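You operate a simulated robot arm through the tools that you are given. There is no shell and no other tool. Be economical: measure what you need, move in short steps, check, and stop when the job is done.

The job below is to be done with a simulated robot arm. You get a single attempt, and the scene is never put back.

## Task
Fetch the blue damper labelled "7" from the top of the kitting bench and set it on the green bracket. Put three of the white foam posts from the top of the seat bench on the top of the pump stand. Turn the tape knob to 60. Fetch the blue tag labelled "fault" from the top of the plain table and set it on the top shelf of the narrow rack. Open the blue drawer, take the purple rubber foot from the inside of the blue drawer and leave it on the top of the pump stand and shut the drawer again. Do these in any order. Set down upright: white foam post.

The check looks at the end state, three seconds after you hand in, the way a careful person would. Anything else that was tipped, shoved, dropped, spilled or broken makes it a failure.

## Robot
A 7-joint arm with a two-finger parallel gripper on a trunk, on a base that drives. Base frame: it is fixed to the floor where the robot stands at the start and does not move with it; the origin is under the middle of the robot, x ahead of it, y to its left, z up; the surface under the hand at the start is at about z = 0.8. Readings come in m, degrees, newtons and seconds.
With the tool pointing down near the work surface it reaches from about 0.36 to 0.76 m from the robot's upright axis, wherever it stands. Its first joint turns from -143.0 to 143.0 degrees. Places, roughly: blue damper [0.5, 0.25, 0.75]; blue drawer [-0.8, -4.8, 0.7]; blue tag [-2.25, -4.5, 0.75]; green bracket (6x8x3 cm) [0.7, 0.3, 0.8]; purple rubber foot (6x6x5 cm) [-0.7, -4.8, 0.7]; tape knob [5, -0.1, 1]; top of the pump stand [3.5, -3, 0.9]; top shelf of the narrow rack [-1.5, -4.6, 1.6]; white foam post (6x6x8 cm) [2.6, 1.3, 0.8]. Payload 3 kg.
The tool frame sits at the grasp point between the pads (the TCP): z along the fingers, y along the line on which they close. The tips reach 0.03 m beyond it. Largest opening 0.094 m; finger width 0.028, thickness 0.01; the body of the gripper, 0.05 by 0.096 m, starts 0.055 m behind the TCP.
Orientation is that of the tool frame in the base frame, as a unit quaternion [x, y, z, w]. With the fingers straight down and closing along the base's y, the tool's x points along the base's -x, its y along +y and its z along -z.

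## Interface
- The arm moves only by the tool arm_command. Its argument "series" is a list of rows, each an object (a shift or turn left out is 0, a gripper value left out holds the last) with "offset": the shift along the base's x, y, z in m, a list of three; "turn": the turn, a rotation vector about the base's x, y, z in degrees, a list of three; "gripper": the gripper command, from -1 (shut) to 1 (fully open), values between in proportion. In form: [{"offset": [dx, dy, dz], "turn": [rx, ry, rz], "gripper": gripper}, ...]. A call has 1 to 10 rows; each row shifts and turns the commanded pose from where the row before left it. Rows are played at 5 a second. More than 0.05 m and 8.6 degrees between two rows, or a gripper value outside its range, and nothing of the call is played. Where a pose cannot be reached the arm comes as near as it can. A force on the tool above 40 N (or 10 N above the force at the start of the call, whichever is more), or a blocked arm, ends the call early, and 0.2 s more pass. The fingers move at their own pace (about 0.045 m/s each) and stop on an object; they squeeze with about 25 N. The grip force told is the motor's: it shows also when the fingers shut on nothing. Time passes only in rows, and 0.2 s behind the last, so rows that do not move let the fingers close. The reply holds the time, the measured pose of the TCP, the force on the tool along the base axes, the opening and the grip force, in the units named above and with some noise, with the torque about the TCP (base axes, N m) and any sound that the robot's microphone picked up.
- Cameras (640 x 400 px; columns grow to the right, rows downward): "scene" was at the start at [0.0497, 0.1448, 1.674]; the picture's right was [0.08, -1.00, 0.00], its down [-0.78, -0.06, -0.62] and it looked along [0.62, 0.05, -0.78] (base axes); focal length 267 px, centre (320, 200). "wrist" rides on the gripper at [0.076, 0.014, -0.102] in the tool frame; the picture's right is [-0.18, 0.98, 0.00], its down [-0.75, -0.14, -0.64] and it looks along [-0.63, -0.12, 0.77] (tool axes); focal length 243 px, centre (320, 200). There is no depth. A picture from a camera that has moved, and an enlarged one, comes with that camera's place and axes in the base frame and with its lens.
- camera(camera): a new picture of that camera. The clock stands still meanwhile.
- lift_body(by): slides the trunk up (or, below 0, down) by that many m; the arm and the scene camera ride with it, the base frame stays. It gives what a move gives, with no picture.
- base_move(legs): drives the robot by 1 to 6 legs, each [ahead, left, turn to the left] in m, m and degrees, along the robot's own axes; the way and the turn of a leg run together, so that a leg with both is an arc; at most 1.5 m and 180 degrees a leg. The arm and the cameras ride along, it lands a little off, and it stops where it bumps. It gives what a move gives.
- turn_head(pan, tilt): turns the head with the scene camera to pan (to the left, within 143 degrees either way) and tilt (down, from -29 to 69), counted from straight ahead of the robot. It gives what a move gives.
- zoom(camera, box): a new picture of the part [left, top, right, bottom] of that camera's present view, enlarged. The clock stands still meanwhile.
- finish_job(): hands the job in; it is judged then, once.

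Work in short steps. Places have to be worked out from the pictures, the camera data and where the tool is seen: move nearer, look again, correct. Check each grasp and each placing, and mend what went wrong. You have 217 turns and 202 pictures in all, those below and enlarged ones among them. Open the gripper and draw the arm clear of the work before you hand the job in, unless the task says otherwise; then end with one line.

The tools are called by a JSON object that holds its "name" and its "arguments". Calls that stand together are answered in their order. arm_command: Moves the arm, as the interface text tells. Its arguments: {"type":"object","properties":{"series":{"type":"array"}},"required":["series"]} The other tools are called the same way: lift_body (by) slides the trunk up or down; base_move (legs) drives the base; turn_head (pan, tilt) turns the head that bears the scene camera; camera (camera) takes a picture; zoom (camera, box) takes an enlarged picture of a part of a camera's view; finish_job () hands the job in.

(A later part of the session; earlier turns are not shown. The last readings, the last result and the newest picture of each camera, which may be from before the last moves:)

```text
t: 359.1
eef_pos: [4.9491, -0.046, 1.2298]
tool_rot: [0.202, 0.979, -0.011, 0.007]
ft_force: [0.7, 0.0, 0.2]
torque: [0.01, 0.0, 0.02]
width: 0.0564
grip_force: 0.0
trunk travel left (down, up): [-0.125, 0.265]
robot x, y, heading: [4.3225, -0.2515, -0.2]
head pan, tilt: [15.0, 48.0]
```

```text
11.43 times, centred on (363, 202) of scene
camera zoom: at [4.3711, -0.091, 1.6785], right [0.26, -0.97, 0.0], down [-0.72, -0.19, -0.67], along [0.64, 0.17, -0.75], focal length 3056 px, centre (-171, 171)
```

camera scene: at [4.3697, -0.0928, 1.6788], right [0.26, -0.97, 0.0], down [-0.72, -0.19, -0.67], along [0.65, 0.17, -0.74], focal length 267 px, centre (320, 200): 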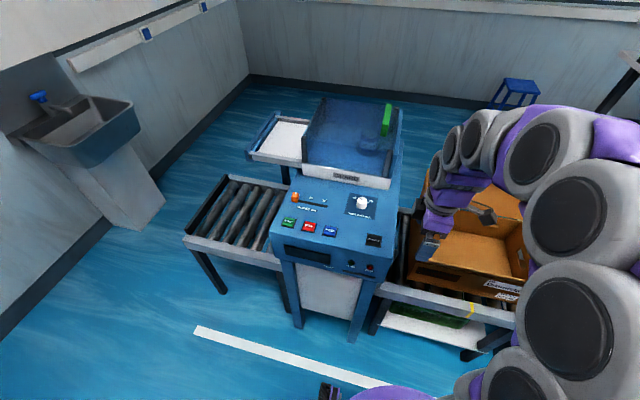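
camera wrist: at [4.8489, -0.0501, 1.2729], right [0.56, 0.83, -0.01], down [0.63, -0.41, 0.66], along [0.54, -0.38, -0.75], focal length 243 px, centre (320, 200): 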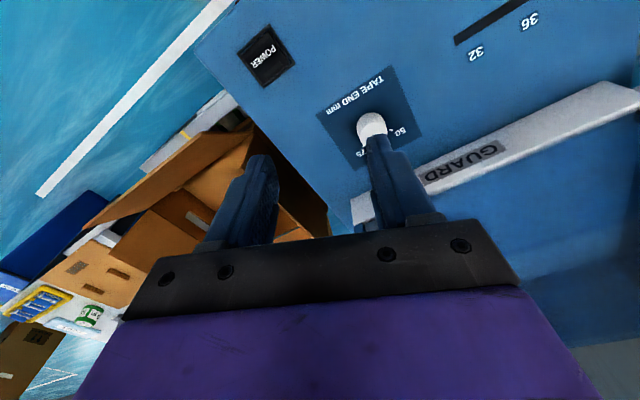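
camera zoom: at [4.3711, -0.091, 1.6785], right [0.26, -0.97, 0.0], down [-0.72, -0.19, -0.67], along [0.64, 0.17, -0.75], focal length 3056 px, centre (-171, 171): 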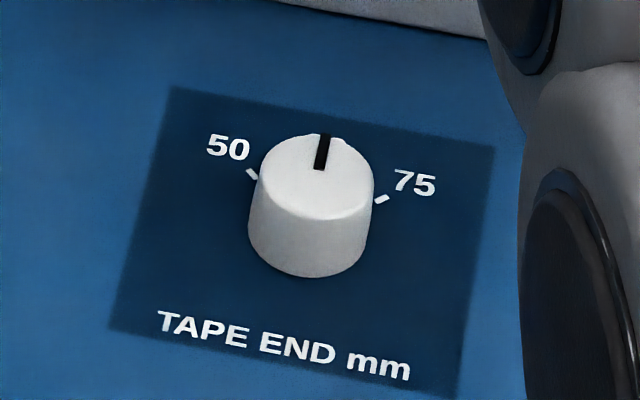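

The orange mark is at the 60 tick; the knob is done. Now the posts: I estimate four at about (2.64–2.80, 1.28–1.44) on the seat bench. I retract the arm, re-square the wrist and drive there.

{"name": "arm_command", "arguments": {"series": [{"offset": [-0.03, -0.02, 0], "turn": [0, 0, 8]}, {"offset": [-0.03, -0.03, 0], "turn": [0, 0, 8]}, {"offset": [-0.04, -0.03, 0], "turn": [0, 0, 7]}, {"offset": [-0.04, -0.03, 0]}, {"offset": [-0.04, -0.03, -0.02]}, {"offset": [0, -0.04, -0.02]}]}}

{"name": "base_move", "arguments": {"legs": [[-0.5, 0.1, 0], [0, 0.2, 0], [0, 0, 90], [0, 1.07, 0], [0.55, 0, 0]]}}

{"name": "turn_head", "arguments": {"pan": 0, "tilt": 45}}

{"name": "camera", "arguments": {"camera": "scene"}}

{"name": "camera", "arguments": {"camera": "wrist"}}

```text
refused: row 5 steps farther than a row can; nothing moved
```

```text
t: 374.9
eef_pos: [2.584, 1.2568, 1.2282]
tool_rot: [-0.538, 0.843, -0.004, 0.013]
ft_force: [-0.2, -0.2, -0.9]
torque: [0.01, 0.0, -0.01]
width: 0.0564
grip_force: 0.1
trunk travel left (down, up): [-0.125, 0.265]
robot x, y, heading: [2.7762, 0.6195, 88.6]
head pan, tilt: [15.0, 48.0]
```

```text
t: 375.7
eef_pos: [2.5873, 1.2547, 1.2311]
tool_rot: [-0.538, 0.843, -0.001, 0.013]
ft_force: [-0.3, -0.3, 0.3]
torque: [0.01, 0.0, -0.01]
width: 0.0564
grip_force: 0.1
trunk travel left (down, up): [-0.125, 0.265]
robot x, y, heading: [2.7784, 0.6189, 88.3]
head pan, tilt: [0.0, 45.0]
```

```text
61 pictures are left
camera scene: at [2.6345, 0.6801, 1.6826], right [1.0, -0.03, 0.0], down [-0.02, -0.71, -0.7], along [0.02, 0.7, -0.71], focal length 267 px, centre (320, 200)
```

scene: 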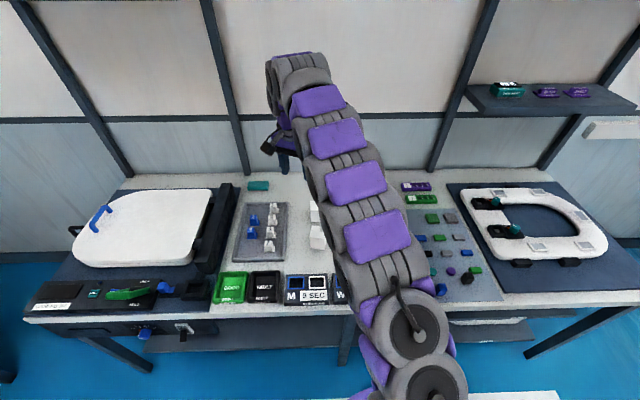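

```text
60 pictures are left
camera wrist: at [2.5406, 1.1901, 1.3321], right [-0.81, 0.58, -0.01], down [0.43, 0.62, 0.66], along [0.39, 0.53, -0.75], focal length 243 px, centre (320, 200)
```

wrist: 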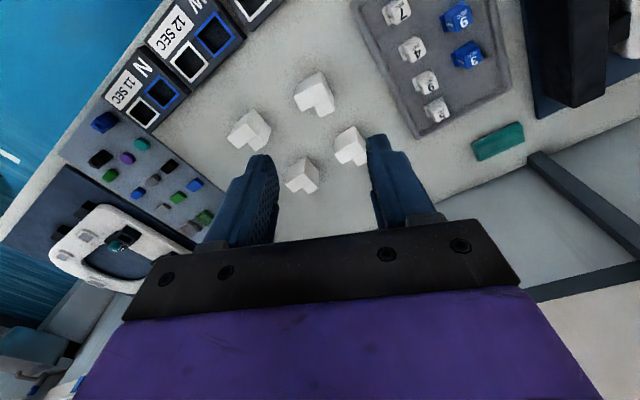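

The four posts, L-shaped in plan, are visible. I zoom for positions.

{"name": "zoom", "arguments": {"camera": "wrist", "box": [210, 55, 386, 205]}}

```text
2.67 times, centred on (298, 130) of wrist
camera zoom: at [2.5406, 1.1901, 1.3321], right [-0.81, 0.58, -0.01], down [0.43, 0.62, 0.66], along [0.39, 0.53, -0.75], focal length 647 px, centre (379, 387)
```

zoom: 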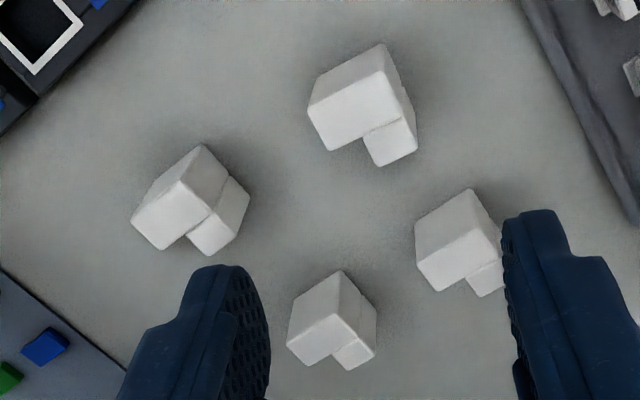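

{"name": "zoom", "arguments": {"camera": "wrist", "box": [285, 60, 335, 110]}}

```text
8.00 times, centred on (310, 85) of wrist
camera zoom: at [2.5406, 1.1901, 1.3321], right [-0.81, 0.58, -0.01], down [0.43, 0.62, 0.66], along [0.39, 0.53, -0.75], focal length 1941 px, centre (400, 1120)
```

zoom: 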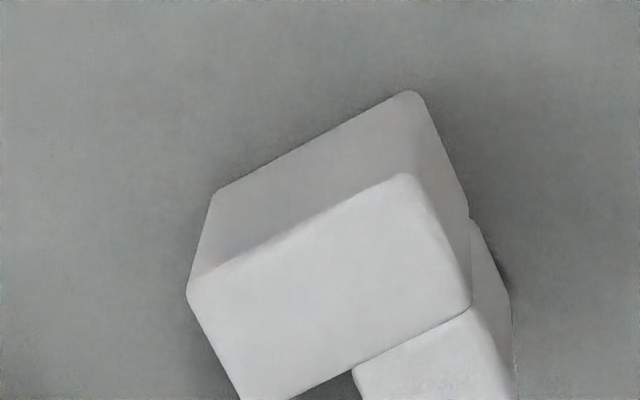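

P3 is an L-prism whose main bar is centred at (2.645, 1.297), 5.5 cm long, yaw about -10°. I align to grip it end to end and descend partway.

{"name": "arm_command", "arguments": {"series": [{"offset": [0.029, 0.021, 0], "turn": [0, 0, 7.5], "gripper": 1}, {"offset": [0.029, 0.021, 0], "turn": [0, 0, 7.5]}, {"offset": [0, 0, -0.045]}, {"offset": [0, 0, -0.045]}, {"offset": [0, 0, -0.045]}, {"offset": [0, 0, -0.045]}, {"offset": [0, 0, -0.03]}, {}, {}, {}]}}

{"name": "camera", "arguments": {"camera": "wrist"}}

```text
t: 377.9
eef_pos: [2.6478, 1.2931, 1.0176]
tool_rot: [-0.643, 0.766, -0.001, 0.013]
ft_force: [0.3, 0.1, 0.5]
torque: [-0.02, -0.03, 0.0]
width: 0.0939
grip_force: 0.0
out of reach, approached as far as the arm can: row 2
trunk travel left (down, up): [-0.125, 0.265]
robot x, y, heading: [2.7739, 0.6239, 88.4]
head pan, tilt: [0.0, 45.0]
```

```text
57 pictures are left
camera wrist: at [2.6194, 1.2192, 1.119], right [-0.94, 0.35, -0.01], down [0.26, 0.71, 0.66], along [0.24, 0.61, -0.75], focal length 243 px, centre (320, 200)
```

wrist: 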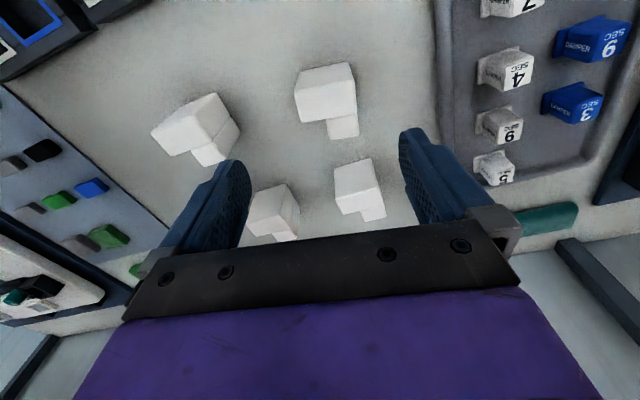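

Aligned. I descend to grip height.

{"name": "arm_command", "arguments": {"series": [{"offset": [-0.002, 0.004, -0.04]}, {"offset": [0, 0, -0.045]}, {"offset": [0, 0, -0.04]}, {"offset": [0, 0, -0.027]}, {}, {}]}}

{"name": "camera", "arguments": {"camera": "wrist"}}

```text
t: 379.3
eef_pos: [2.6464, 1.2974, 0.8654]
tool_rot: [-0.643, 0.766, 0.0, 0.012]
ft_force: [0.1, 0.0, 0.2]
torque: [0.04, 0.01, -0.03]
width: 0.0941
grip_force: 0.0
trunk travel left (down, up): [-0.125, 0.265]
robot x, y, heading: [2.7759, 0.6214, 88.4]
head pan, tilt: [0.0, 45.0]
```

```text
56 pictures are left
camera wrist: at [2.6183, 1.224, 0.9674], right [-0.94, 0.35, -0.01], down [0.26, 0.71, 0.66], along [0.24, 0.61, -0.75], focal length 243 px, centre (320, 200)
```

wrist: 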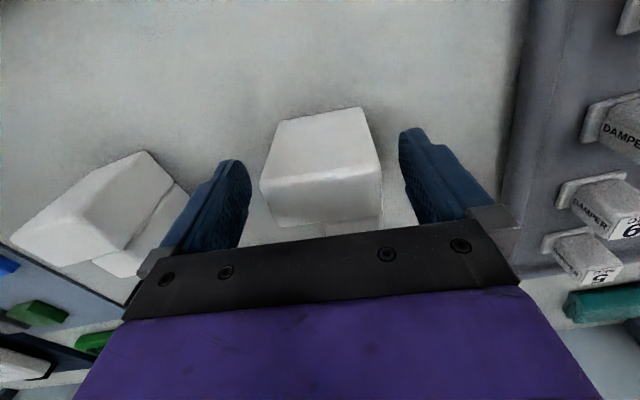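

Centred. I close, moderately first.

{"name": "arm_command", "arguments": {"series": [{"gripper": 0.05}, {"gripper": 0.05}, {"gripper": 0.05}, {"gripper": 0.05}]}}

```text
t: 380.3
eef_pos: [2.6466, 1.2973, 0.866]
tool_rot: [-0.644, 0.765, 0.0, 0.013]
ft_force: [-0.5, -0.1, 0.0]
torque: [-0.05, 0.0, 0.03]
width: 0.0633
grip_force: 24.9
trunk travel left (down, up): [-0.125, 0.265]
robot x, y, heading: [2.7764, 0.6169, 88.4]
head pan, tilt: [0.0, 45.0]
```

Gripped at 6.3 cm with 25 N. I lift straight up, retract, and drive to the pump stand.

{"name": "arm_command", "arguments": {"series": [{"offset": [0, 0, 0.03]}, {"offset": [0, 0, 0.045]}, {"offset": [0, 0, 0.045]}, {"offset": [0, 0, 0.045]}, {"offset": [0, 0, 0.045]}, {"offset": [0.02, -0.03, 0.03]}, {"offset": [0.025, -0.04, 0]}, {"offset": [0.025, -0.04, 0]}, {"offset": [0.025, -0.04, 0]}, {"offset": [0.02, -0.04, 0]}]}}

{"name": "camera", "arguments": {"camera": "wrist"}}

{"name": "base_move", "arguments": {"legs": [[-0.5, 0, 1.6], [0, -1.45, 0], [0, 0, 90], [0, 1.3, 0], [0, 1.4, 0]]}}

{"name": "turn_head", "arguments": {"pan": 0, "tilt": 45}}

{"name": "camera", "arguments": {"camera": "scene"}}

```text
t: 382.5
eef_pos: [2.7611, 1.1104, 1.1063]
tool_rot: [-0.643, 0.766, 0.001, 0.013]
ft_force: [0.5, 0.0, -1.1]
torque: [-0.01, 0.0, 0.0]
width: 0.0631
grip_force: 25.2
trunk travel left (down, up): [-0.125, 0.265]
robot x, y, heading: [2.7768, 0.6192, 88.3]
head pan, tilt: [0.0, 45.0]
```

```text
55 pictures are left
camera wrist: at [2.7328, 1.0351, 1.2074], right [-0.94, 0.35, -0.01], down [0.26, 0.71, 0.66], along [0.24, 0.61, -0.75], focal length 243 px, centre (320, 200)
```

wrist: 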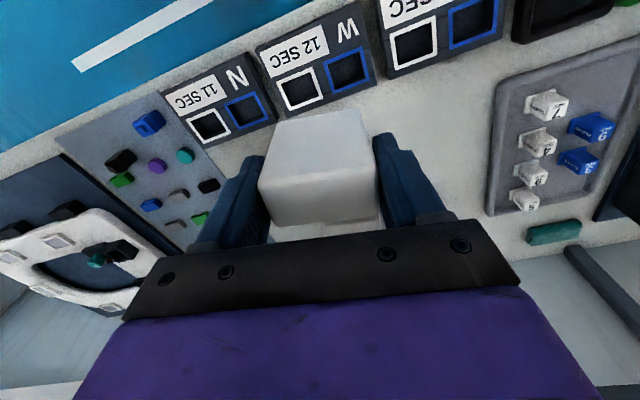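

```text
t: 408.7
eef_pos: [3.6643, -2.6364, 1.1073]
tool_rot: [0.997, -0.077, -0.009, -0.007]
ft_force: [1.1, 0.0, -0.2]
torque: [0.02, -0.02, -0.03]
width: 0.0628
grip_force: 24.8
trunk travel left (down, up): [-0.125, 0.265]
robot x, y, heading: [4.1523, -2.6153, 179.4]
head pan, tilt: [0.0, 45.0]
```

```text
t: 409.3
eef_pos: [3.6653, -2.6401, 1.1066]
tool_rot: [0.997, -0.077, -0.009, -0.007]
ft_force: [0.8, -0.4, 0.3]
torque: [-0.01, -0.03, -0.05]
width: 0.0631
grip_force: 25.0
trunk travel left (down, up): [-0.125, 0.265]
robot x, y, heading: [4.152, -2.6168, 179.6]
head pan, tilt: [0.0, 45.0]
```

```text
54 pictures are left
camera scene: at [4.0971, -2.7554, 1.6828], right [0.01, 1.0, 0.0], down [0.71, -0.01, -0.71], along [-0.71, 0.01, -0.71], focal length 267 px, centre (320, 200)
```

scene: 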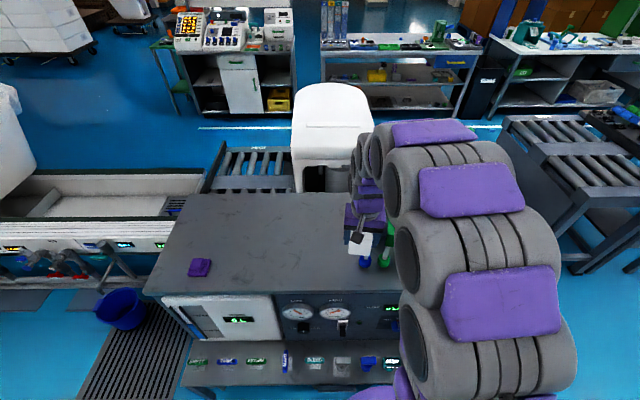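

I zoom to check the levers near the held post and the free area.

{"name": "zoom", "arguments": {"camera": "scene", "box": [300, 180, 420, 300]}}

{"name": "camera", "arguments": {"camera": "wrist"}}

```text
3.33 times, centred on (360, 240) of scene
camera zoom: at [4.0971, -2.7554, 1.6828], right [0.01, 1.0, 0.0], down [0.71, -0.01, -0.71], along [-0.71, 0.01, -0.71], focal length 891 px, centre (187, 67)
```

zoom: 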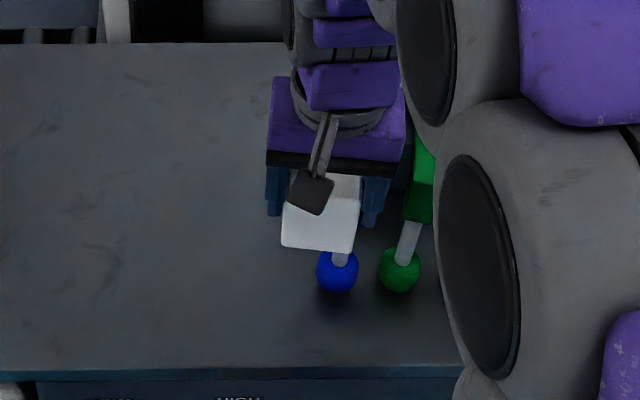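

```text
52 pictures are left
camera wrist: at [3.7414, -2.6663, 1.2077], right [-0.33, -0.94, -0.01], down [-0.71, 0.24, 0.66], along [-0.62, 0.23, -0.75], focal length 243 px, centre (320, 200)
```

wrist: 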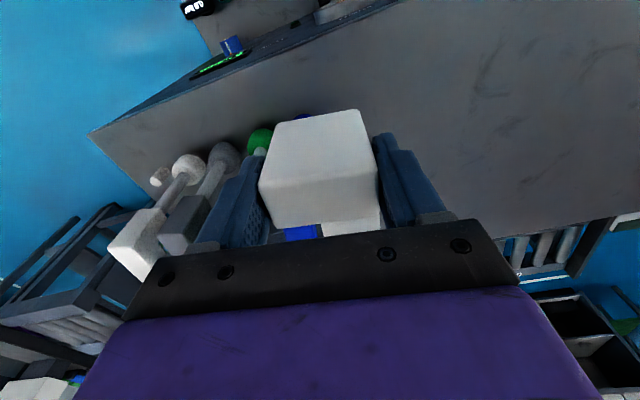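

Levers are untouched. I raise a bit and carry the post south to (3.60, -3.01), clear of the levers and the foot.

{"name": "arm_command", "arguments": {"series": [{"offset": [0, 0, 0.04]}, {"offset": [0, -0.045, 0.01]}, {"offset": [-0.01, -0.045, 0]}, {"offset": [-0.01, -0.045, 0]}, {"offset": [-0.01, -0.045, 0]}, {"offset": [-0.01, -0.045, 0]}, {"offset": [-0.01, -0.045, 0]}, {"offset": [-0.01, -0.045, 0]}, {"offset": [-0.005, -0.045, -0.01]}, {"offset": [0, -0.01, -0.04]}]}}

{"name": "arm_command", "arguments": {"series": [{"offset": [0, 0, -0.045]}, {"offset": [0, 0, -0.045]}, {"offset": [0, 0, -0.03]}, {}, {}, {}]}}

{"name": "zoom", "arguments": {"camera": "scene", "box": [140, 170, 380, 320]}}

{"name": "camera", "arguments": {"camera": "wrist"}}

```text
t: 411.5
eef_pos: [3.5992, -3.0129, 1.1039]
tool_rot: [0.997, -0.077, -0.01, -0.008]
ft_force: [-0.1, -0.2, -0.4]
torque: [0.02, 0.01, 0.02]
width: 0.0632
grip_force: 25.3
trunk travel left (down, up): [-0.125, 0.265]
robot x, y, heading: [4.1509, -2.611, 179.4]
head pan, tilt: [0.0, 45.0]
```

```text
t: 412.9
eef_pos: [3.6014, -3.0111, 0.9854]
tool_rot: [0.997, -0.076, -0.009, -0.009]
ft_force: [-0.9, -0.2, 0.0]
torque: [0.04, -0.01, 0.05]
width: 0.0631
grip_force: 25.2
trunk travel left (down, up): [-0.125, 0.265]
robot x, y, heading: [4.1552, -2.6143, 179.7]
head pan, tilt: [0.0, 45.0]
```

```text
2.67 times, centred on (260, 245) of scene
camera zoom: at [4.0961, -2.7594, 1.6825], right [0.01, 1.0, 0.0], down [0.71, -0.01, -0.71], along [-0.71, 0.01, -0.71], focal length 713 px, centre (480, 80)
```

zoom: 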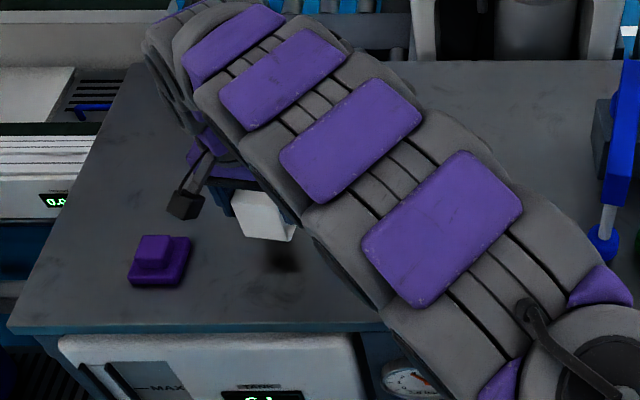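

```text
50 pictures are left
camera wrist: at [3.677, -3.0382, 1.0864], right [-0.33, -0.94, -0.01], down [-0.71, 0.24, 0.66], along [-0.62, 0.23, -0.75], focal length 243 px, centre (320, 200)
```

wrist: 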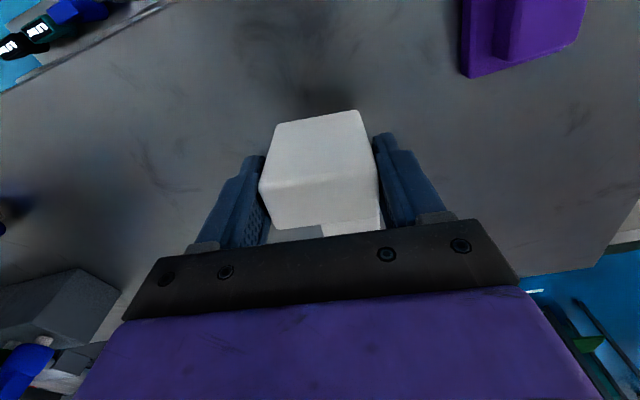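

Clear surface below. I lower to contact.

{"name": "arm_command", "arguments": {"series": [{"offset": [0, 0, -0.015]}, {"offset": [0, 0, -0.01]}, {"offset": [0, 0, -0.006]}, {"offset": [0, 0, -0.003]}, {}]}}

{"name": "arm_command", "arguments": {"series": [{"offset": [0, 0, -0.003]}, {"offset": [0, 0, -0.003]}, {}]}}

```text
t: 414.1
eef_pos: [3.6014, -3.0105, 0.9523]
tool_rot: [0.997, -0.077, -0.01, -0.009]
ft_force: [-0.1, -0.5, -0.9]
torque: [0.0, -0.01, -0.01]
width: 0.0628
grip_force: 25.1
trunk travel left (down, up): [-0.125, 0.265]
robot x, y, heading: [4.1528, -2.6135, 179.4]
head pan, tilt: [0.0, 45.0]
```

```text
t: 414.9
eef_pos: [3.6008, -3.0108, 0.9471]
tool_rot: [0.997, -0.077, -0.009, -0.008]
ft_force: [0.6, 0.0, 3.7]
torque: [-0.09, 0.05, 0.01]
width: 0.0631
grip_force: 25.1
trunk travel left (down, up): [-0.125, 0.265]
robot x, y, heading: [4.1525, -2.6135, 179.4]
head pan, tilt: [0.0, 45.0]
```

First contact (3.7 N). I press 1.5 mm more, release, and rise straight.

{"name": "arm_command", "arguments": {"series": [{"offset": [0, 0, -0.0015]}, {}, {"gripper": 0.7}, {"gripper": 0.7}, {"gripper": 0.7}, {"offset": [0, 0, 0.03]}, {"offset": [0, 0, 0.045]}, {"offset": [0, 0, 0.045]}, {"offset": [0, 0, 0.045]}, {}]}}

{"name": "camera", "arguments": {"camera": "wrist"}}

```text
t: 417.1
eef_pos: [3.6004, -3.0096, 1.1076]
tool_rot: [0.997, -0.077, -0.009, -0.009]
ft_force: [0.0, -0.3, -0.2]
torque: [0.02, 0.01, -0.02]
width: 0.0798
grip_force: 0.0
trunk travel left (down, up): [-0.125, 0.265]
robot x, y, heading: [4.1536, -2.6146, 179.4]
head pan, tilt: [0.0, 45.0]
```

```text
49 pictures are left
camera wrist: at [3.6758, -3.0362, 1.209], right [-0.33, -0.94, -0.01], down [-0.71, 0.24, 0.66], along [-0.62, 0.23, -0.75], focal length 243 px, centre (320, 200)
```

wrist: 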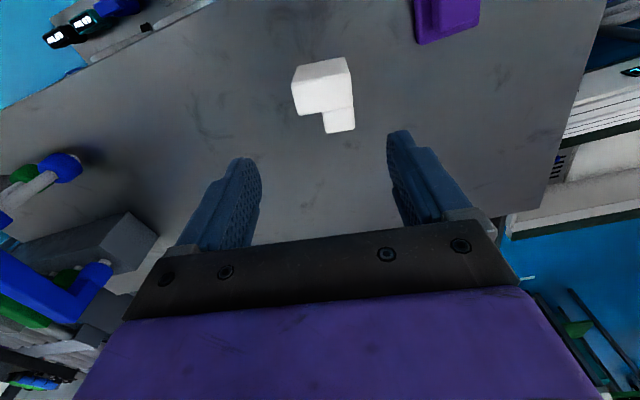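

First post is upright on the stand. I retract high and drive back to the seat bench.

{"name": "arm_command", "arguments": {"series": [{"offset": [0.01, 0.03, 0.035]}, {"offset": [0.01, 0.03, 0.035]}, {"offset": [0.01, 0.03, 0.035]}, {"offset": [0.01, 0.04, 0.02]}, {"offset": [0.01, 0.045, 0]}, {"offset": [0.01, 0.045, 0]}, {"offset": [0.01, 0.045, 0]}, {"offset": [0.01, 0.045, 0]}, {"offset": [0.01, 0.04, 0]}, {"offset": [0, 0.03, 0]}]}}

{"name": "base_move", "arguments": {"legs": [[-0.12, 0, 0], [0, -1.4, 0], [0, -1.3, 0], [0, 0, -90], [0, 1.5, 0], [0.5, 0, 0]]}}

{"name": "camera", "arguments": {"camera": "wrist"}}

```text
t: 419.3
eef_pos: [3.6883, -2.6259, 1.2358]
tool_rot: [0.997, -0.077, -0.009, -0.007]
ft_force: [-0.9, 0.9, 0.9]
torque: [-0.03, -0.01, -0.03]
width: 0.08
grip_force: 0.0
trunk travel left (down, up): [-0.125, 0.265]
robot x, y, heading: [4.1504, -2.6158, 179.5]
head pan, tilt: [0.0, 45.0]
```

```text
t: 446.8
eef_pos: [2.7783, 1.0834, 1.2356]
tool_rot: [-0.646, 0.764, 0.001, 0.012]
ft_force: [0.7, -0.6, 0.0]
torque: [-0.01, 0.0, 0.0]
width: 0.0799
grip_force: 0.0
trunk travel left (down, up): [-0.125, 0.265]
robot x, y, heading: [2.788, 0.6174, 88.6]
head pan, tilt: [0.0, 45.0]
```

```text
48 pictures are left
camera wrist: at [2.7507, 1.008, 1.3376], right [-0.94, 0.35, -0.01], down [0.25, 0.71, 0.66], along [0.24, 0.61, -0.75], focal length 243 px, centre (320, 200)
```

wrist: 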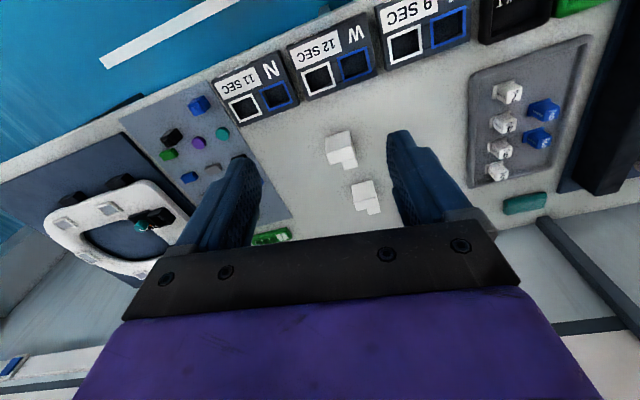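

P4 is at about (2.80, 1.27). I zoom for its yaw.

{"name": "zoom", "arguments": {"camera": "wrist", "box": [310, 115, 390, 225]}}

```text
3.64 times, centred on (350, 170) of wrist
camera zoom: at [2.7507, 1.008, 1.3376], right [-0.94, 0.35, -0.01], down [0.25, 0.71, 0.66], along [0.24, 0.61, -0.75], focal length 882 px, centre (211, 309)
```

zoom: 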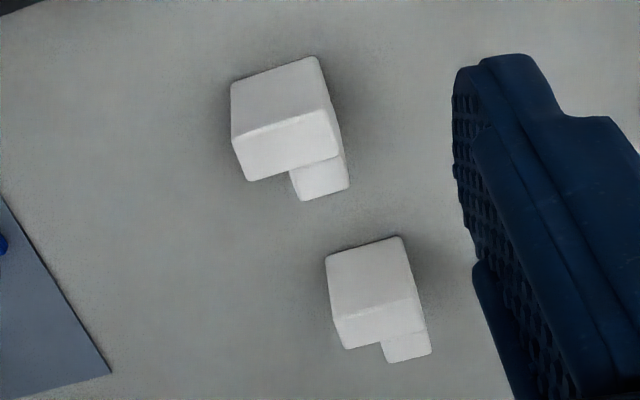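

P4: centre (2.8095, 1.275), yaw ≈ 0. I move over it and descend.

{"name": "arm_command", "arguments": {"series": [{"offset": [0.008, 0.045, 0], "turn": [0, 0, 5], "gripper": 1}, {"offset": [0.008, 0.045, 0], "turn": [0, 0, 4.5]}, {"offset": [0.008, 0.045, 0]}, {"offset": [0.008, 0.045, 0]}, {"offset": [0, 0.012, -0.045]}, {"offset": [0, 0, -0.045]}, {"offset": [0, 0, -0.045]}, {"offset": [0, 0, -0.045]}, {}, {}]}}

{"name": "camera", "arguments": {"camera": "wrist"}}

```text
t: 449.0
eef_pos: [2.8128, 1.2742, 1.0558]
tool_rot: [-0.707, 0.707, 0.003, 0.012]
ft_force: [0.1, 0.8, 0.5]
torque: [-0.03, 0.03, 0.0]
width: 0.0941
grip_force: 0.1
trunk travel left (down, up): [-0.125, 0.265]
robot x, y, heading: [2.7842, 0.6173, 88.6]
head pan, tilt: [0.0, 45.0]
```

```text
46 pictures are left
camera wrist: at [2.7967, 1.1963, 1.1573], right [-0.98, 0.19, -0.01], down [0.13, 0.74, 0.66], along [0.13, 0.65, -0.75], focal length 243 px, centre (320, 200)
```

wrist: 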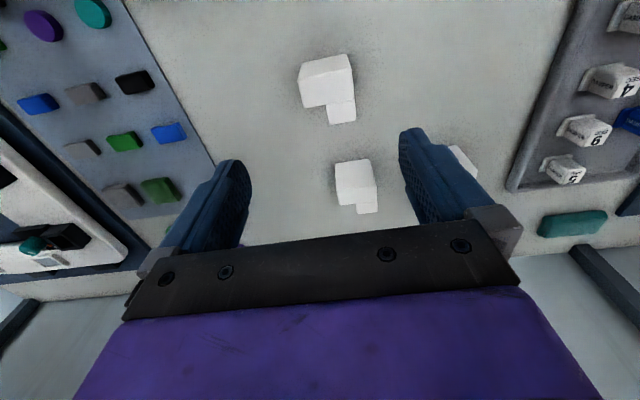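

Aligned (small correction). I descend and grip.

{"name": "arm_command", "arguments": {"series": [{"offset": [-0.003, 0.003, -0.045]}, {"offset": [0, 0, -0.045]}, {"offset": [0, 0, -0.045]}, {"offset": [0, 0, -0.04]}, {"offset": [0, 0, -0.014]}, {}, {}]}}

{"name": "camera", "arguments": {"camera": "wrist"}}

```text
t: 450.6
eef_pos: [2.8083, 1.2769, 0.8694]
tool_rot: [-0.706, 0.708, 0.002, 0.012]
ft_force: [0.0, -0.2, 0.0]
torque: [-0.03, -0.01, -0.02]
width: 0.0938
grip_force: 0.1
trunk travel left (down, up): [-0.125, 0.265]
robot x, y, heading: [2.7867, 0.6145, 88.5]
head pan, tilt: [0.0, 45.0]
```

```text
45 pictures are left
camera wrist: at [2.7941, 1.1976, 0.9701], right [-0.98, 0.19, -0.01], down [0.13, 0.74, 0.66], along [0.13, 0.65, -0.75], focal length 243 px, centre (320, 200)
```

wrist: 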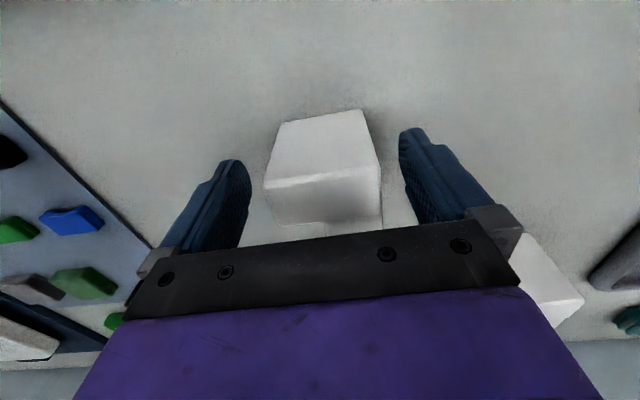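

Centred. I grip and lift high.

{"name": "arm_command", "arguments": {"series": [{"gripper": 0.05}, {"gripper": 0.05}, {"gripper": 0.05}, {"offset": [0, 0, 0.03]}, {"offset": [0, 0, 0.045]}, {"offset": [0, 0, 0.05]}, {"offset": [0, 0, 0.05]}, {"offset": [0, 0, 0.05]}, {"offset": [0, 0, 0.05]}, {"offset": [0, -0.02, 0.045]}]}}

{"name": "arm_command", "arguments": {"series": [{"offset": [0, -0.03, 0.03]}, {"offset": [0, -0.045, 0.02]}, {"offset": [0, -0.045, 0]}, {"offset": [0, -0.045, 0]}, {}]}}

{"name": "camera", "arguments": {"camera": "wrist"}}

```text
t: 452.8
eef_pos: [2.8062, 1.2514, 1.1908]
tool_rot: [-0.707, 0.707, 0.002, 0.012]
ft_force: [0.6, -0.1, 0.4]
torque: [-0.02, 0.03, 0.02]
width: 0.0632
grip_force: 24.8
trunk travel left (down, up): [-0.125, 0.265]
robot x, y, heading: [2.7862, 0.6132, 88.8]
head pan, tilt: [0.0, 45.0]
```

```text
t: 454.0
eef_pos: [2.8049, 1.0915, 1.2376]
tool_rot: [-0.706, 0.708, 0.002, 0.012]
ft_force: [0.4, 0.6, -1.1]
torque: [0.02, -0.03, 0.01]
width: 0.0627
grip_force: 24.3
trunk travel left (down, up): [-0.125, 0.265]
robot x, y, heading: [2.7867, 0.6134, 88.4]
head pan, tilt: [0.0, 45.0]
```

```text
44 pictures are left
camera wrist: at [2.7912, 1.014, 1.3395], right [-0.98, 0.19, -0.01], down [0.13, 0.74, 0.66], along [0.13, 0.65, -0.75], focal length 243 px, centre (320, 200)
```

wrist: 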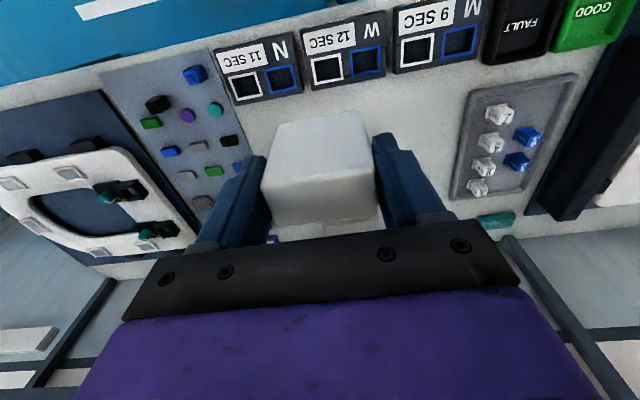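

Second post held. I drive back to the stand, a little further south.

{"name": "base_move", "arguments": {"legs": [[-0.5, 0, 1.4], [0, -1.5, 0], [0, 0, 90], [0, 1.4, 0], [0, 1.4, 0]]}}

{"name": "camera", "arguments": {"camera": "scene"}}

```text
t: 480.9
eef_pos: [3.7815, -2.6707, 1.2386]
tool_rot: [1.0, 0.005, -0.011, -0.005]
ft_force: [0.5, 0.1, 0.4]
torque: [-0.02, -0.04, -0.03]
width: 0.0633
grip_force: 24.9
trunk travel left (down, up): [-0.125, 0.265]
robot x, y, heading: [4.2585, -2.69, 179.3]
head pan, tilt: [0.0, 45.0]
```

```text
43 pictures are left
camera scene: at [4.2005, -2.826, 1.6833], right [0.01, 1.0, 0.0], down [0.71, -0.01, -0.71], along [-0.71, 0.01, -0.71], focal length 267 px, centre (320, 200)
```

scene: 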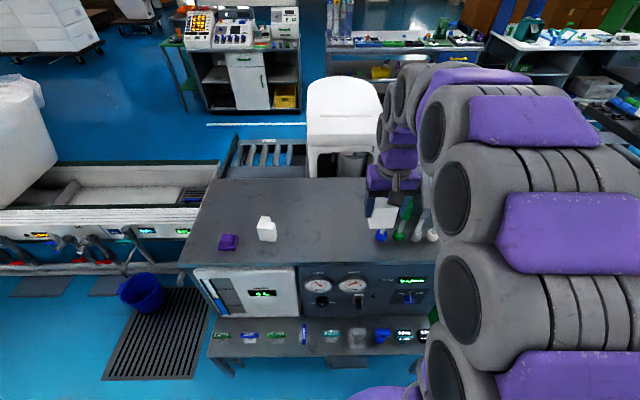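

Post 1 stands well. I carry post 2 to (3.60, -2.87).

{"name": "arm_command", "arguments": {"series": [{"offset": [-0.03, -0.035, 0]}, {"offset": [-0.03, -0.035, 0]}, {"offset": [-0.03, -0.035, 0]}, {"offset": [-0.03, -0.035, 0]}, {"offset": [-0.03, -0.035, 0]}, {"offset": [-0.03, -0.025, -0.02]}, {"offset": [0, 0, -0.045]}, {"offset": [0, 0, -0.045]}, {"offset": [0, 0, -0.045]}, {}]}}

{"name": "arm_command", "arguments": {"series": [{"offset": [0, 0, -0.045]}, {"offset": [0, 0, -0.045]}, {"offset": [0, 0, -0.02]}, {}, {}]}}

{"name": "camera", "arguments": {"camera": "wrist"}}

```text
t: 483.1
eef_pos: [3.6012, -2.8753, 1.0843]
tool_rot: [1.0, 0.006, -0.011, -0.007]
ft_force: [-0.2, 0.4, -0.1]
torque: [0.0, 0.0, -0.01]
width: 0.063
grip_force: 25.2
trunk travel left (down, up): [-0.125, 0.265]
robot x, y, heading: [4.2548, -2.69, 179.2]
head pan, tilt: [0.0, 45.0]
```

```text
t: 484.3
eef_pos: [3.6026, -2.8769, 0.9722]
tool_rot: [1.0, 0.004, -0.011, -0.007]
ft_force: [0.5, -0.2, 0.4]
torque: [0.03, -0.01, -0.02]
width: 0.0628
grip_force: 24.6
trunk travel left (down, up): [-0.125, 0.265]
robot x, y, heading: [4.2562, -2.6917, 179.3]
head pan, tilt: [0.0, 45.0]
```

```text
42 pictures are left
camera wrist: at [3.6824, -2.8902, 1.0741], right [-0.18, -0.98, -0.01], down [-0.74, 0.12, 0.66], along [-0.65, 0.12, -0.75], focal length 243 px, centre (320, 200)
```

wrist: 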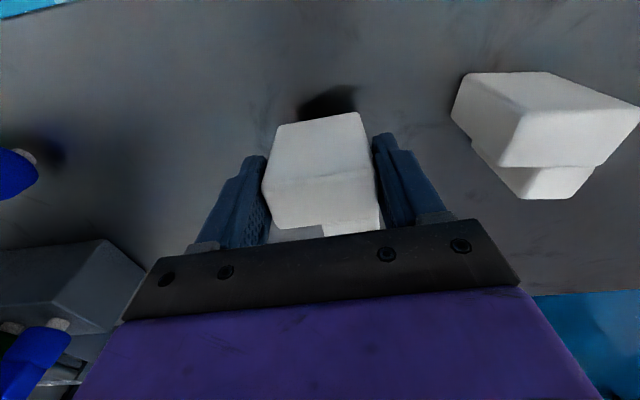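

Clear of post 1. I lower to contact.

{"name": "arm_command", "arguments": {"series": [{"offset": [0, 0, -0.01]}, {"offset": [0, 0, -0.006]}, {"offset": [0, 0, -0.003]}, {}]}}

{"name": "arm_command", "arguments": {"series": [{"offset": [0, 0, -0.003]}, {}]}}

{"name": "arm_command", "arguments": {"series": [{"offset": [0, 0, -0.002]}, {}]}}

```text
t: 485.3
eef_pos: [3.6026, -2.8749, 0.9545]
tool_rot: [1.0, 0.004, -0.011, -0.007]
ft_force: [-1.3, 0.3, 0.0]
torque: [-0.01, -0.02, 0.03]
width: 0.0632
grip_force: 25.1
trunk travel left (down, up): [-0.125, 0.265]
robot x, y, heading: [4.2585, -2.6899, 179.4]
head pan, tilt: [0.0, 45.0]
```

```text
t: 485.9
eef_pos: [3.603, -2.8751, 0.9521]
tool_rot: [1.0, 0.004, -0.01, -0.006]
ft_force: [0.1, -1.0, 0.5]
torque: [-0.03, -0.01, 0.0]
width: 0.0632
grip_force: 25.2
trunk travel left (down, up): [-0.125, 0.265]
robot x, y, heading: [4.2567, -2.6879, 179.4]
head pan, tilt: [0.0, 45.0]
```

```text
t: 486.5
eef_pos: [3.6023, -2.875, 0.9495]
tool_rot: [1.0, 0.005, -0.01, -0.007]
ft_force: [0.2, 0.7, -0.7]
torque: [-0.02, 0.01, -0.02]
width: 0.0634
grip_force: 24.6
trunk travel left (down, up): [-0.125, 0.265]
robot x, y, heading: [4.2564, -2.6923, 179.1]
head pan, tilt: [0.0, 45.0]
```

{"name": "arm_command", "arguments": {"series": [{"offset": [0, 0, -0.002]}, {}]}}

{"name": "arm_command", "arguments": {"series": [{"offset": [0, 0, -0.002]}, {}]}}

```text
t: 487.1
eef_pos: [3.6019, -2.8747, 0.9482]
tool_rot: [1.0, 0.004, -0.011, -0.007]
ft_force: [1.5, -0.1, 9.3]
torque: [-0.3, 0.03, 0.03]
width: 0.0632
grip_force: 25.1
trunk travel left (down, up): [-0.125, 0.265]
robot x, y, heading: [4.2588, -2.6905, 179.1]
head pan, tilt: [0.0, 45.0]
```

```text
t: 487.7
eef_pos: [3.6031, -2.8742, 0.9476]
tool_rot: [1.0, 0.004, -0.013, -0.006]
ft_force: [1.6, 0.7, 23.5]
torque: [-0.11, 0.11, -0.04]
width: 0.0633
grip_force: 24.1
trunk travel left (down, up): [-0.125, 0.265]
robot x, y, heading: [4.2537, -2.6914, 179.3]
head pan, tilt: [0.0, 45.0]
```

Firm contact. I release and rise straight, then check.

{"name": "arm_command", "arguments": {"series": [{"offset": [0, 0, 0.001]}, {"gripper": 0.6}, {"gripper": 0.6}, {"gripper": 0.6}, {"offset": [0, 0, 0.03]}, {"offset": [0, 0, 0.045]}, {"offset": [0, 0, 0.05]}, {"offset": [0, 0, 0.05]}, {"offset": [0, 0, 0.05]}, {"offset": [0.02, 0, 0.04]}]}}

{"name": "camera", "arguments": {"camera": "wrist"}}

{"name": "arm_command", "arguments": {"series": [{"offset": [0.04, 0.03, 0.01]}, {"offset": [0.04, 0.03, 0.01]}, {"offset": [0.04, 0.03, 0.01]}, {"offset": [0.04, 0.03, 0]}, {"offset": [0, 0.04, 0]}, {}]}}

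{"name": "base_move", "arguments": {"legs": [[0, -1.4, 0], [0, -1.38, 0], [0, 0, -90], [0, 1.5, 0], [0.5, 0, 0]]}}

{"name": "camera", "arguments": {"camera": "wrist"}}

```text
t: 489.9
eef_pos: [3.627, -2.8761, 1.2122]
tool_rot: [1.0, 0.005, -0.011, -0.006]
ft_force: [0.2, -0.7, 0.0]
torque: [0.01, -0.02, -0.02]
width: 0.0753
grip_force: 0.1
trunk travel left (down, up): [-0.125, 0.265]
robot x, y, heading: [4.2509, -2.6948, 179.2]
head pan, tilt: [0.0, 45.0]
```

```text
41 pictures are left
camera wrist: at [3.7071, -2.8905, 1.3129], right [-0.17, -0.98, -0.01], down [-0.74, 0.12, 0.66], along [-0.65, 0.12, -0.75], focal length 243 px, centre (320, 200)
```

wrist: 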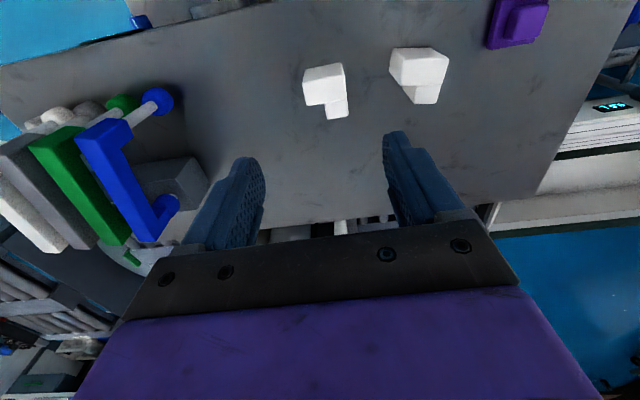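

```text
refused: row 1 steps farther than a row can; nothing moved
```

```text
t: 516.7
eef_pos: [2.73, 1.3054, 1.2098]
tool_rot: [-0.692, 0.722, 0.003, 0.013]
ft_force: [-0.1, 0.8, -0.6]
torque: [-0.01, 0.0, 0.01]
width: 0.0752
grip_force: 0.0
trunk travel left (down, up): [-0.125, 0.265]
robot x, y, heading: [2.8779, 0.6651, 86.3]
head pan, tilt: [0.0, 45.0]
```

```text
40 pictures are left
camera wrist: at [2.7122, 1.2279, 1.3115], right [-0.97, 0.23, -0.01], down [0.16, 0.73, 0.66], along [0.16, 0.64, -0.75], focal length 243 px, centre (320, 200)
```

wrist: 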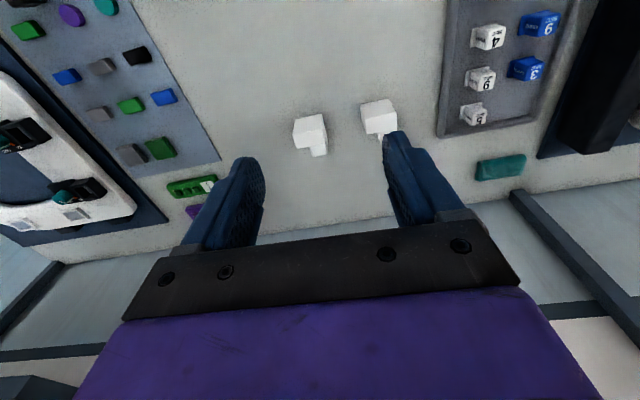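

Two posts are placed upright. Remaining P2 is at about (2.783, 1.42), so I edge 8 cm closer and re-measure with a zoom.

{"name": "base_move", "arguments": {"legs": [[0.08, 0.05, 3]]}}

{"name": "arm_command", "arguments": {"series": [{"offset": [0.03, -0.03, 0]}, {"offset": [0.03, -0.02, 0]}, {}, {}, {}]}}

{"name": "camera", "arguments": {"camera": "wrist"}}

```text
t: 517.8
eef_pos: [2.6786, 1.376, 1.2135]
tool_rot: [0.71, -0.704, -0.01, -0.006]
ft_force: [1.2, 0.1, 0.4]
torque: [-0.03, 0.05, 0.0]
width: 0.075
grip_force: 0.2
trunk travel left (down, up): [-0.125, 0.265]
robot x, y, heading: [2.8418, 0.7464, 89.3]
head pan, tilt: [0.0, 45.0]
```

```text
t: 519.0
eef_pos: [2.7067, 1.3254, 1.2128]
tool_rot: [0.71, -0.704, -0.001, -0.016]
ft_force: [-0.1, 0.3, 0.2]
torque: [-0.01, -0.05, -0.01]
width: 0.0753
grip_force: 0.1
trunk travel left (down, up): [-0.125, 0.265]
robot x, y, heading: [2.8353, 0.7451, 89.4]
head pan, tilt: [0.0, 45.0]
```

```text
39 pictures are left
camera wrist: at [2.6914, 1.2464, 1.3132], right [-0.98, 0.18, -0.02], down [0.12, 0.74, 0.66], along [0.13, 0.65, -0.75], focal length 243 px, centre (320, 200)
```

wrist: 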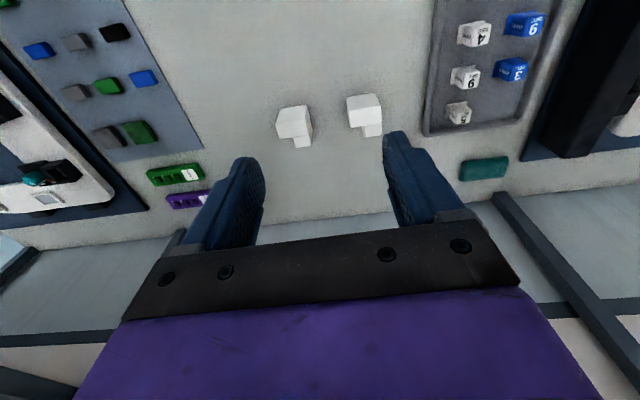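

I zoom on the two remaining posts (after the settling wait).

{"name": "arm_command", "arguments": {"series": [{}, {}, {}, {}, {}]}}

{"name": "zoom", "arguments": {"camera": "wrist", "box": [260, 80, 400, 160]}}

```text
t: 520.2
eef_pos: [2.7317, 1.3247, 1.2142]
tool_rot: [0.709, -0.705, -0.007, -0.01]
ft_force: [0.7, 0.1, 1.3]
torque: [0.0, 0.06, -0.03]
width: 0.0754
grip_force: 0.0
trunk travel left (down, up): [-0.125, 0.265]
robot x, y, heading: [2.8477, 0.7447, 89.3]
head pan, tilt: [0.0, 45.0]
```

```text
4.57 times, centred on (330, 120) of wrist
camera zoom: at [2.7179, 1.2461, 1.3159], right [-0.98, 0.18, 0.0], down [0.13, 0.74, 0.66], along [0.12, 0.65, -0.75], focal length 1109 px, centre (274, 566)
```

zoom: 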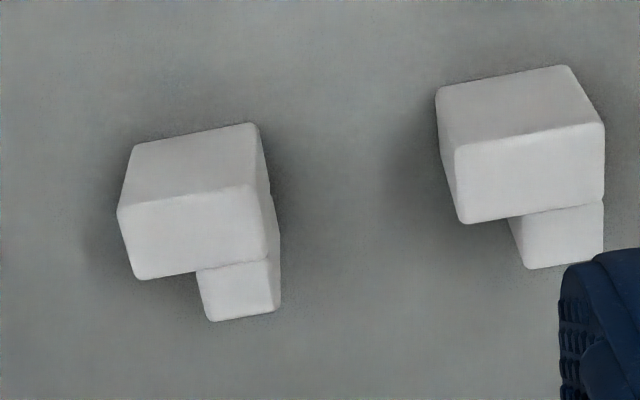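

P2 centre (2.788, 1.4377), yaw ≈ 0; P1 is 5 cm clear. I move above and descend.

{"name": "arm_command", "arguments": {"series": [{"offset": [0.025, 0.04, 0], "gripper": 1}, {"offset": [0.025, 0.04, 0]}, {"offset": [0.006, 0.033, 0]}, {"offset": [0, 0, -0.045]}, {"offset": [0, 0, -0.045]}, {"offset": [0, 0, -0.045]}, {"offset": [0, 0, -0.03]}, {}, {}, {}]}}

{"name": "arm_command", "arguments": {"series": [{}, {}, {}, {}, {}]}}

{"name": "camera", "arguments": {"camera": "wrist"}}

```text
t: 522.4
eef_pos: [2.7773, 1.4371, 1.0504]
tool_rot: [0.709, -0.705, -0.004, -0.013]
ft_force: [-0.5, -0.8, -0.7]
torque: [-0.02, 0.01, -0.02]
width: 0.0941
grip_force: 0.0
trunk travel left (down, up): [-0.125, 0.265]
robot x, y, heading: [2.8434, 0.7462, 89.2]
head pan, tilt: [0.0, 45.0]
```

```text
t: 523.6
eef_pos: [2.7772, 1.4368, 1.0515]
tool_rot: [0.709, -0.705, -0.005, -0.014]
ft_force: [0.3, -0.2, -0.2]
torque: [-0.01, 0.0, -0.01]
width: 0.0942
grip_force: 0.1
trunk travel left (down, up): [-0.125, 0.265]
robot x, y, heading: [2.8436, 0.7445, 89.3]
head pan, tilt: [0.0, 45.0]
```

```text
37 pictures are left
camera wrist: at [2.7634, 1.3583, 1.1516], right [-0.98, 0.18, -0.01], down [0.13, 0.74, 0.66], along [0.12, 0.65, -0.75], focal length 243 px, centre (320, 200)
```

wrist: 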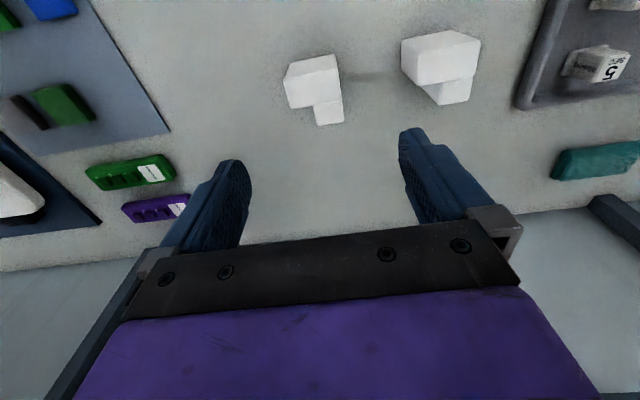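

I correct x by +1 cm and descend.

{"name": "arm_command", "arguments": {"series": [{"offset": [0.01, 0.001, -0.02]}, {"offset": [0, 0, -0.04]}, {"offset": [0, 0, -0.045]}, {"offset": [0, 0, -0.045]}, {"offset": [0, 0, -0.032]}, {}, {}, {}, {}]}}

{"name": "camera", "arguments": {"camera": "wrist"}}

```text
t: 525.6
eef_pos: [2.7872, 1.4372, 0.8667]
tool_rot: [0.71, -0.704, -0.004, -0.014]
ft_force: [0.5, -0.4, -0.1]
torque: [-0.01, 0.02, -0.01]
width: 0.094
grip_force: 0.1
trunk travel left (down, up): [-0.125, 0.265]
robot x, y, heading: [2.8413, 0.7455, 89.2]
head pan, tilt: [0.0, 45.0]
```

```text
36 pictures are left
camera wrist: at [2.7733, 1.3591, 0.968], right [-0.98, 0.18, -0.01], down [0.13, 0.74, 0.66], along [0.12, 0.65, -0.75], focal length 243 px, centre (320, 200)
```

wrist: 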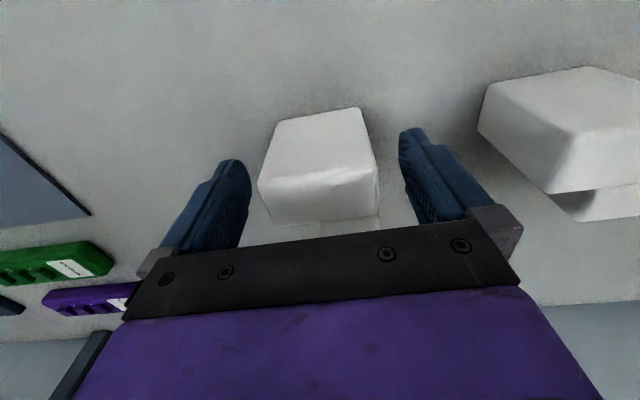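

Centred. I grip, lift straight up high, and retract.

{"name": "arm_command", "arguments": {"series": [{"gripper": 0.05}, {"gripper": 0.05}, {"gripper": 0.05}, {"offset": [0, 0, 0.03]}, {"offset": [0, 0, 0.045]}, {"offset": [0, 0, 0.05]}, {"offset": [0, 0, 0.05]}, {"offset": [0, 0, 0.05]}, {"offset": [0, -0.02, 0.045]}, {"offset": [0, -0.03, 0.03]}]}}

{"name": "arm_command", "arguments": {"series": [{"offset": [0, -0.03, 0.03]}, {"offset": [0, -0.035, 0.03]}, {"offset": [0, -0.045, 0.015]}, {"offset": [0, -0.045, 0]}, {"offset": [0, -0.045, 0]}, {}]}}

{"name": "camera", "arguments": {"camera": "wrist"}}

```text
t: 527.8
eef_pos: [2.7848, 1.3845, 1.166]
tool_rot: [0.71, -0.705, -0.004, -0.013]
ft_force: [0.1, 0.4, 0.2]
torque: [0.0, 0.02, 0.0]
width: 0.0633
grip_force: 25.0
trunk travel left (down, up): [-0.125, 0.265]
robot x, y, heading: [2.8455, 0.748, 89.4]
head pan, tilt: [0.0, 45.0]
```

```text
t: 529.2
eef_pos: [2.7865, 1.1877, 1.2417]
tool_rot: [0.709, -0.705, -0.005, -0.014]
ft_force: [-0.7, 0.1, -0.1]
torque: [0.02, 0.03, -0.02]
width: 0.0633
grip_force: 25.4
trunk travel left (down, up): [-0.125, 0.265]
robot x, y, heading: [2.8403, 0.7483, 89.3]
head pan, tilt: [0.0, 45.0]
```

```text
35 pictures are left
camera wrist: at [2.7719, 1.1096, 1.3429], right [-0.98, 0.18, -0.01], down [0.13, 0.74, 0.66], along [0.12, 0.65, -0.75], focal length 243 px, centre (320, 200)
```

wrist: 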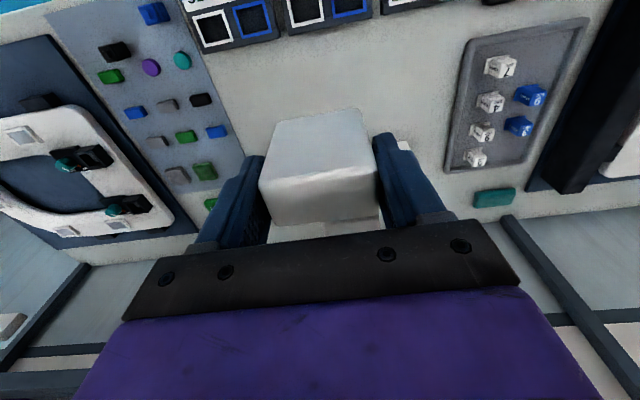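

Third post held. I drive to the stand.

{"name": "base_move", "arguments": {"legs": [[-0.63, 0, 0.7], [0, -1.43, 0], [0, 0, 90], [0, 1.4, 0], [0, 1.4, 0]]}}

{"name": "camera", "arguments": {"camera": "scene"}}

```text
t: 556.2
eef_pos: [3.7726, -2.7011, 1.2421]
tool_rot: [1.0, 0.003, -0.013, -0.004]
ft_force: [-0.4, -0.4, 0.0]
torque: [0.03, -0.02, -0.01]
width: 0.0634
grip_force: 24.4
trunk travel left (down, up): [-0.125, 0.265]
robot x, y, heading: [4.2123, -2.6484, 179.2]
head pan, tilt: [0.0, 45.0]
```

```text
34 pictures are left
camera scene: at [4.1577, -2.7852, 1.6834], right [0.01, 1.0, 0.0], down [0.71, -0.01, -0.71], along [-0.71, 0.01, -0.71], focal length 267 px, centre (320, 200)
```

scene: 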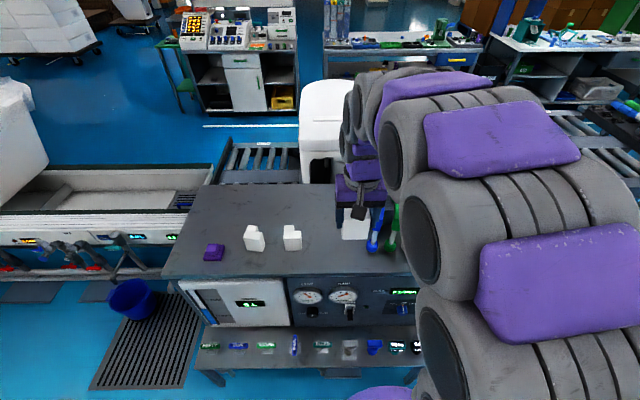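

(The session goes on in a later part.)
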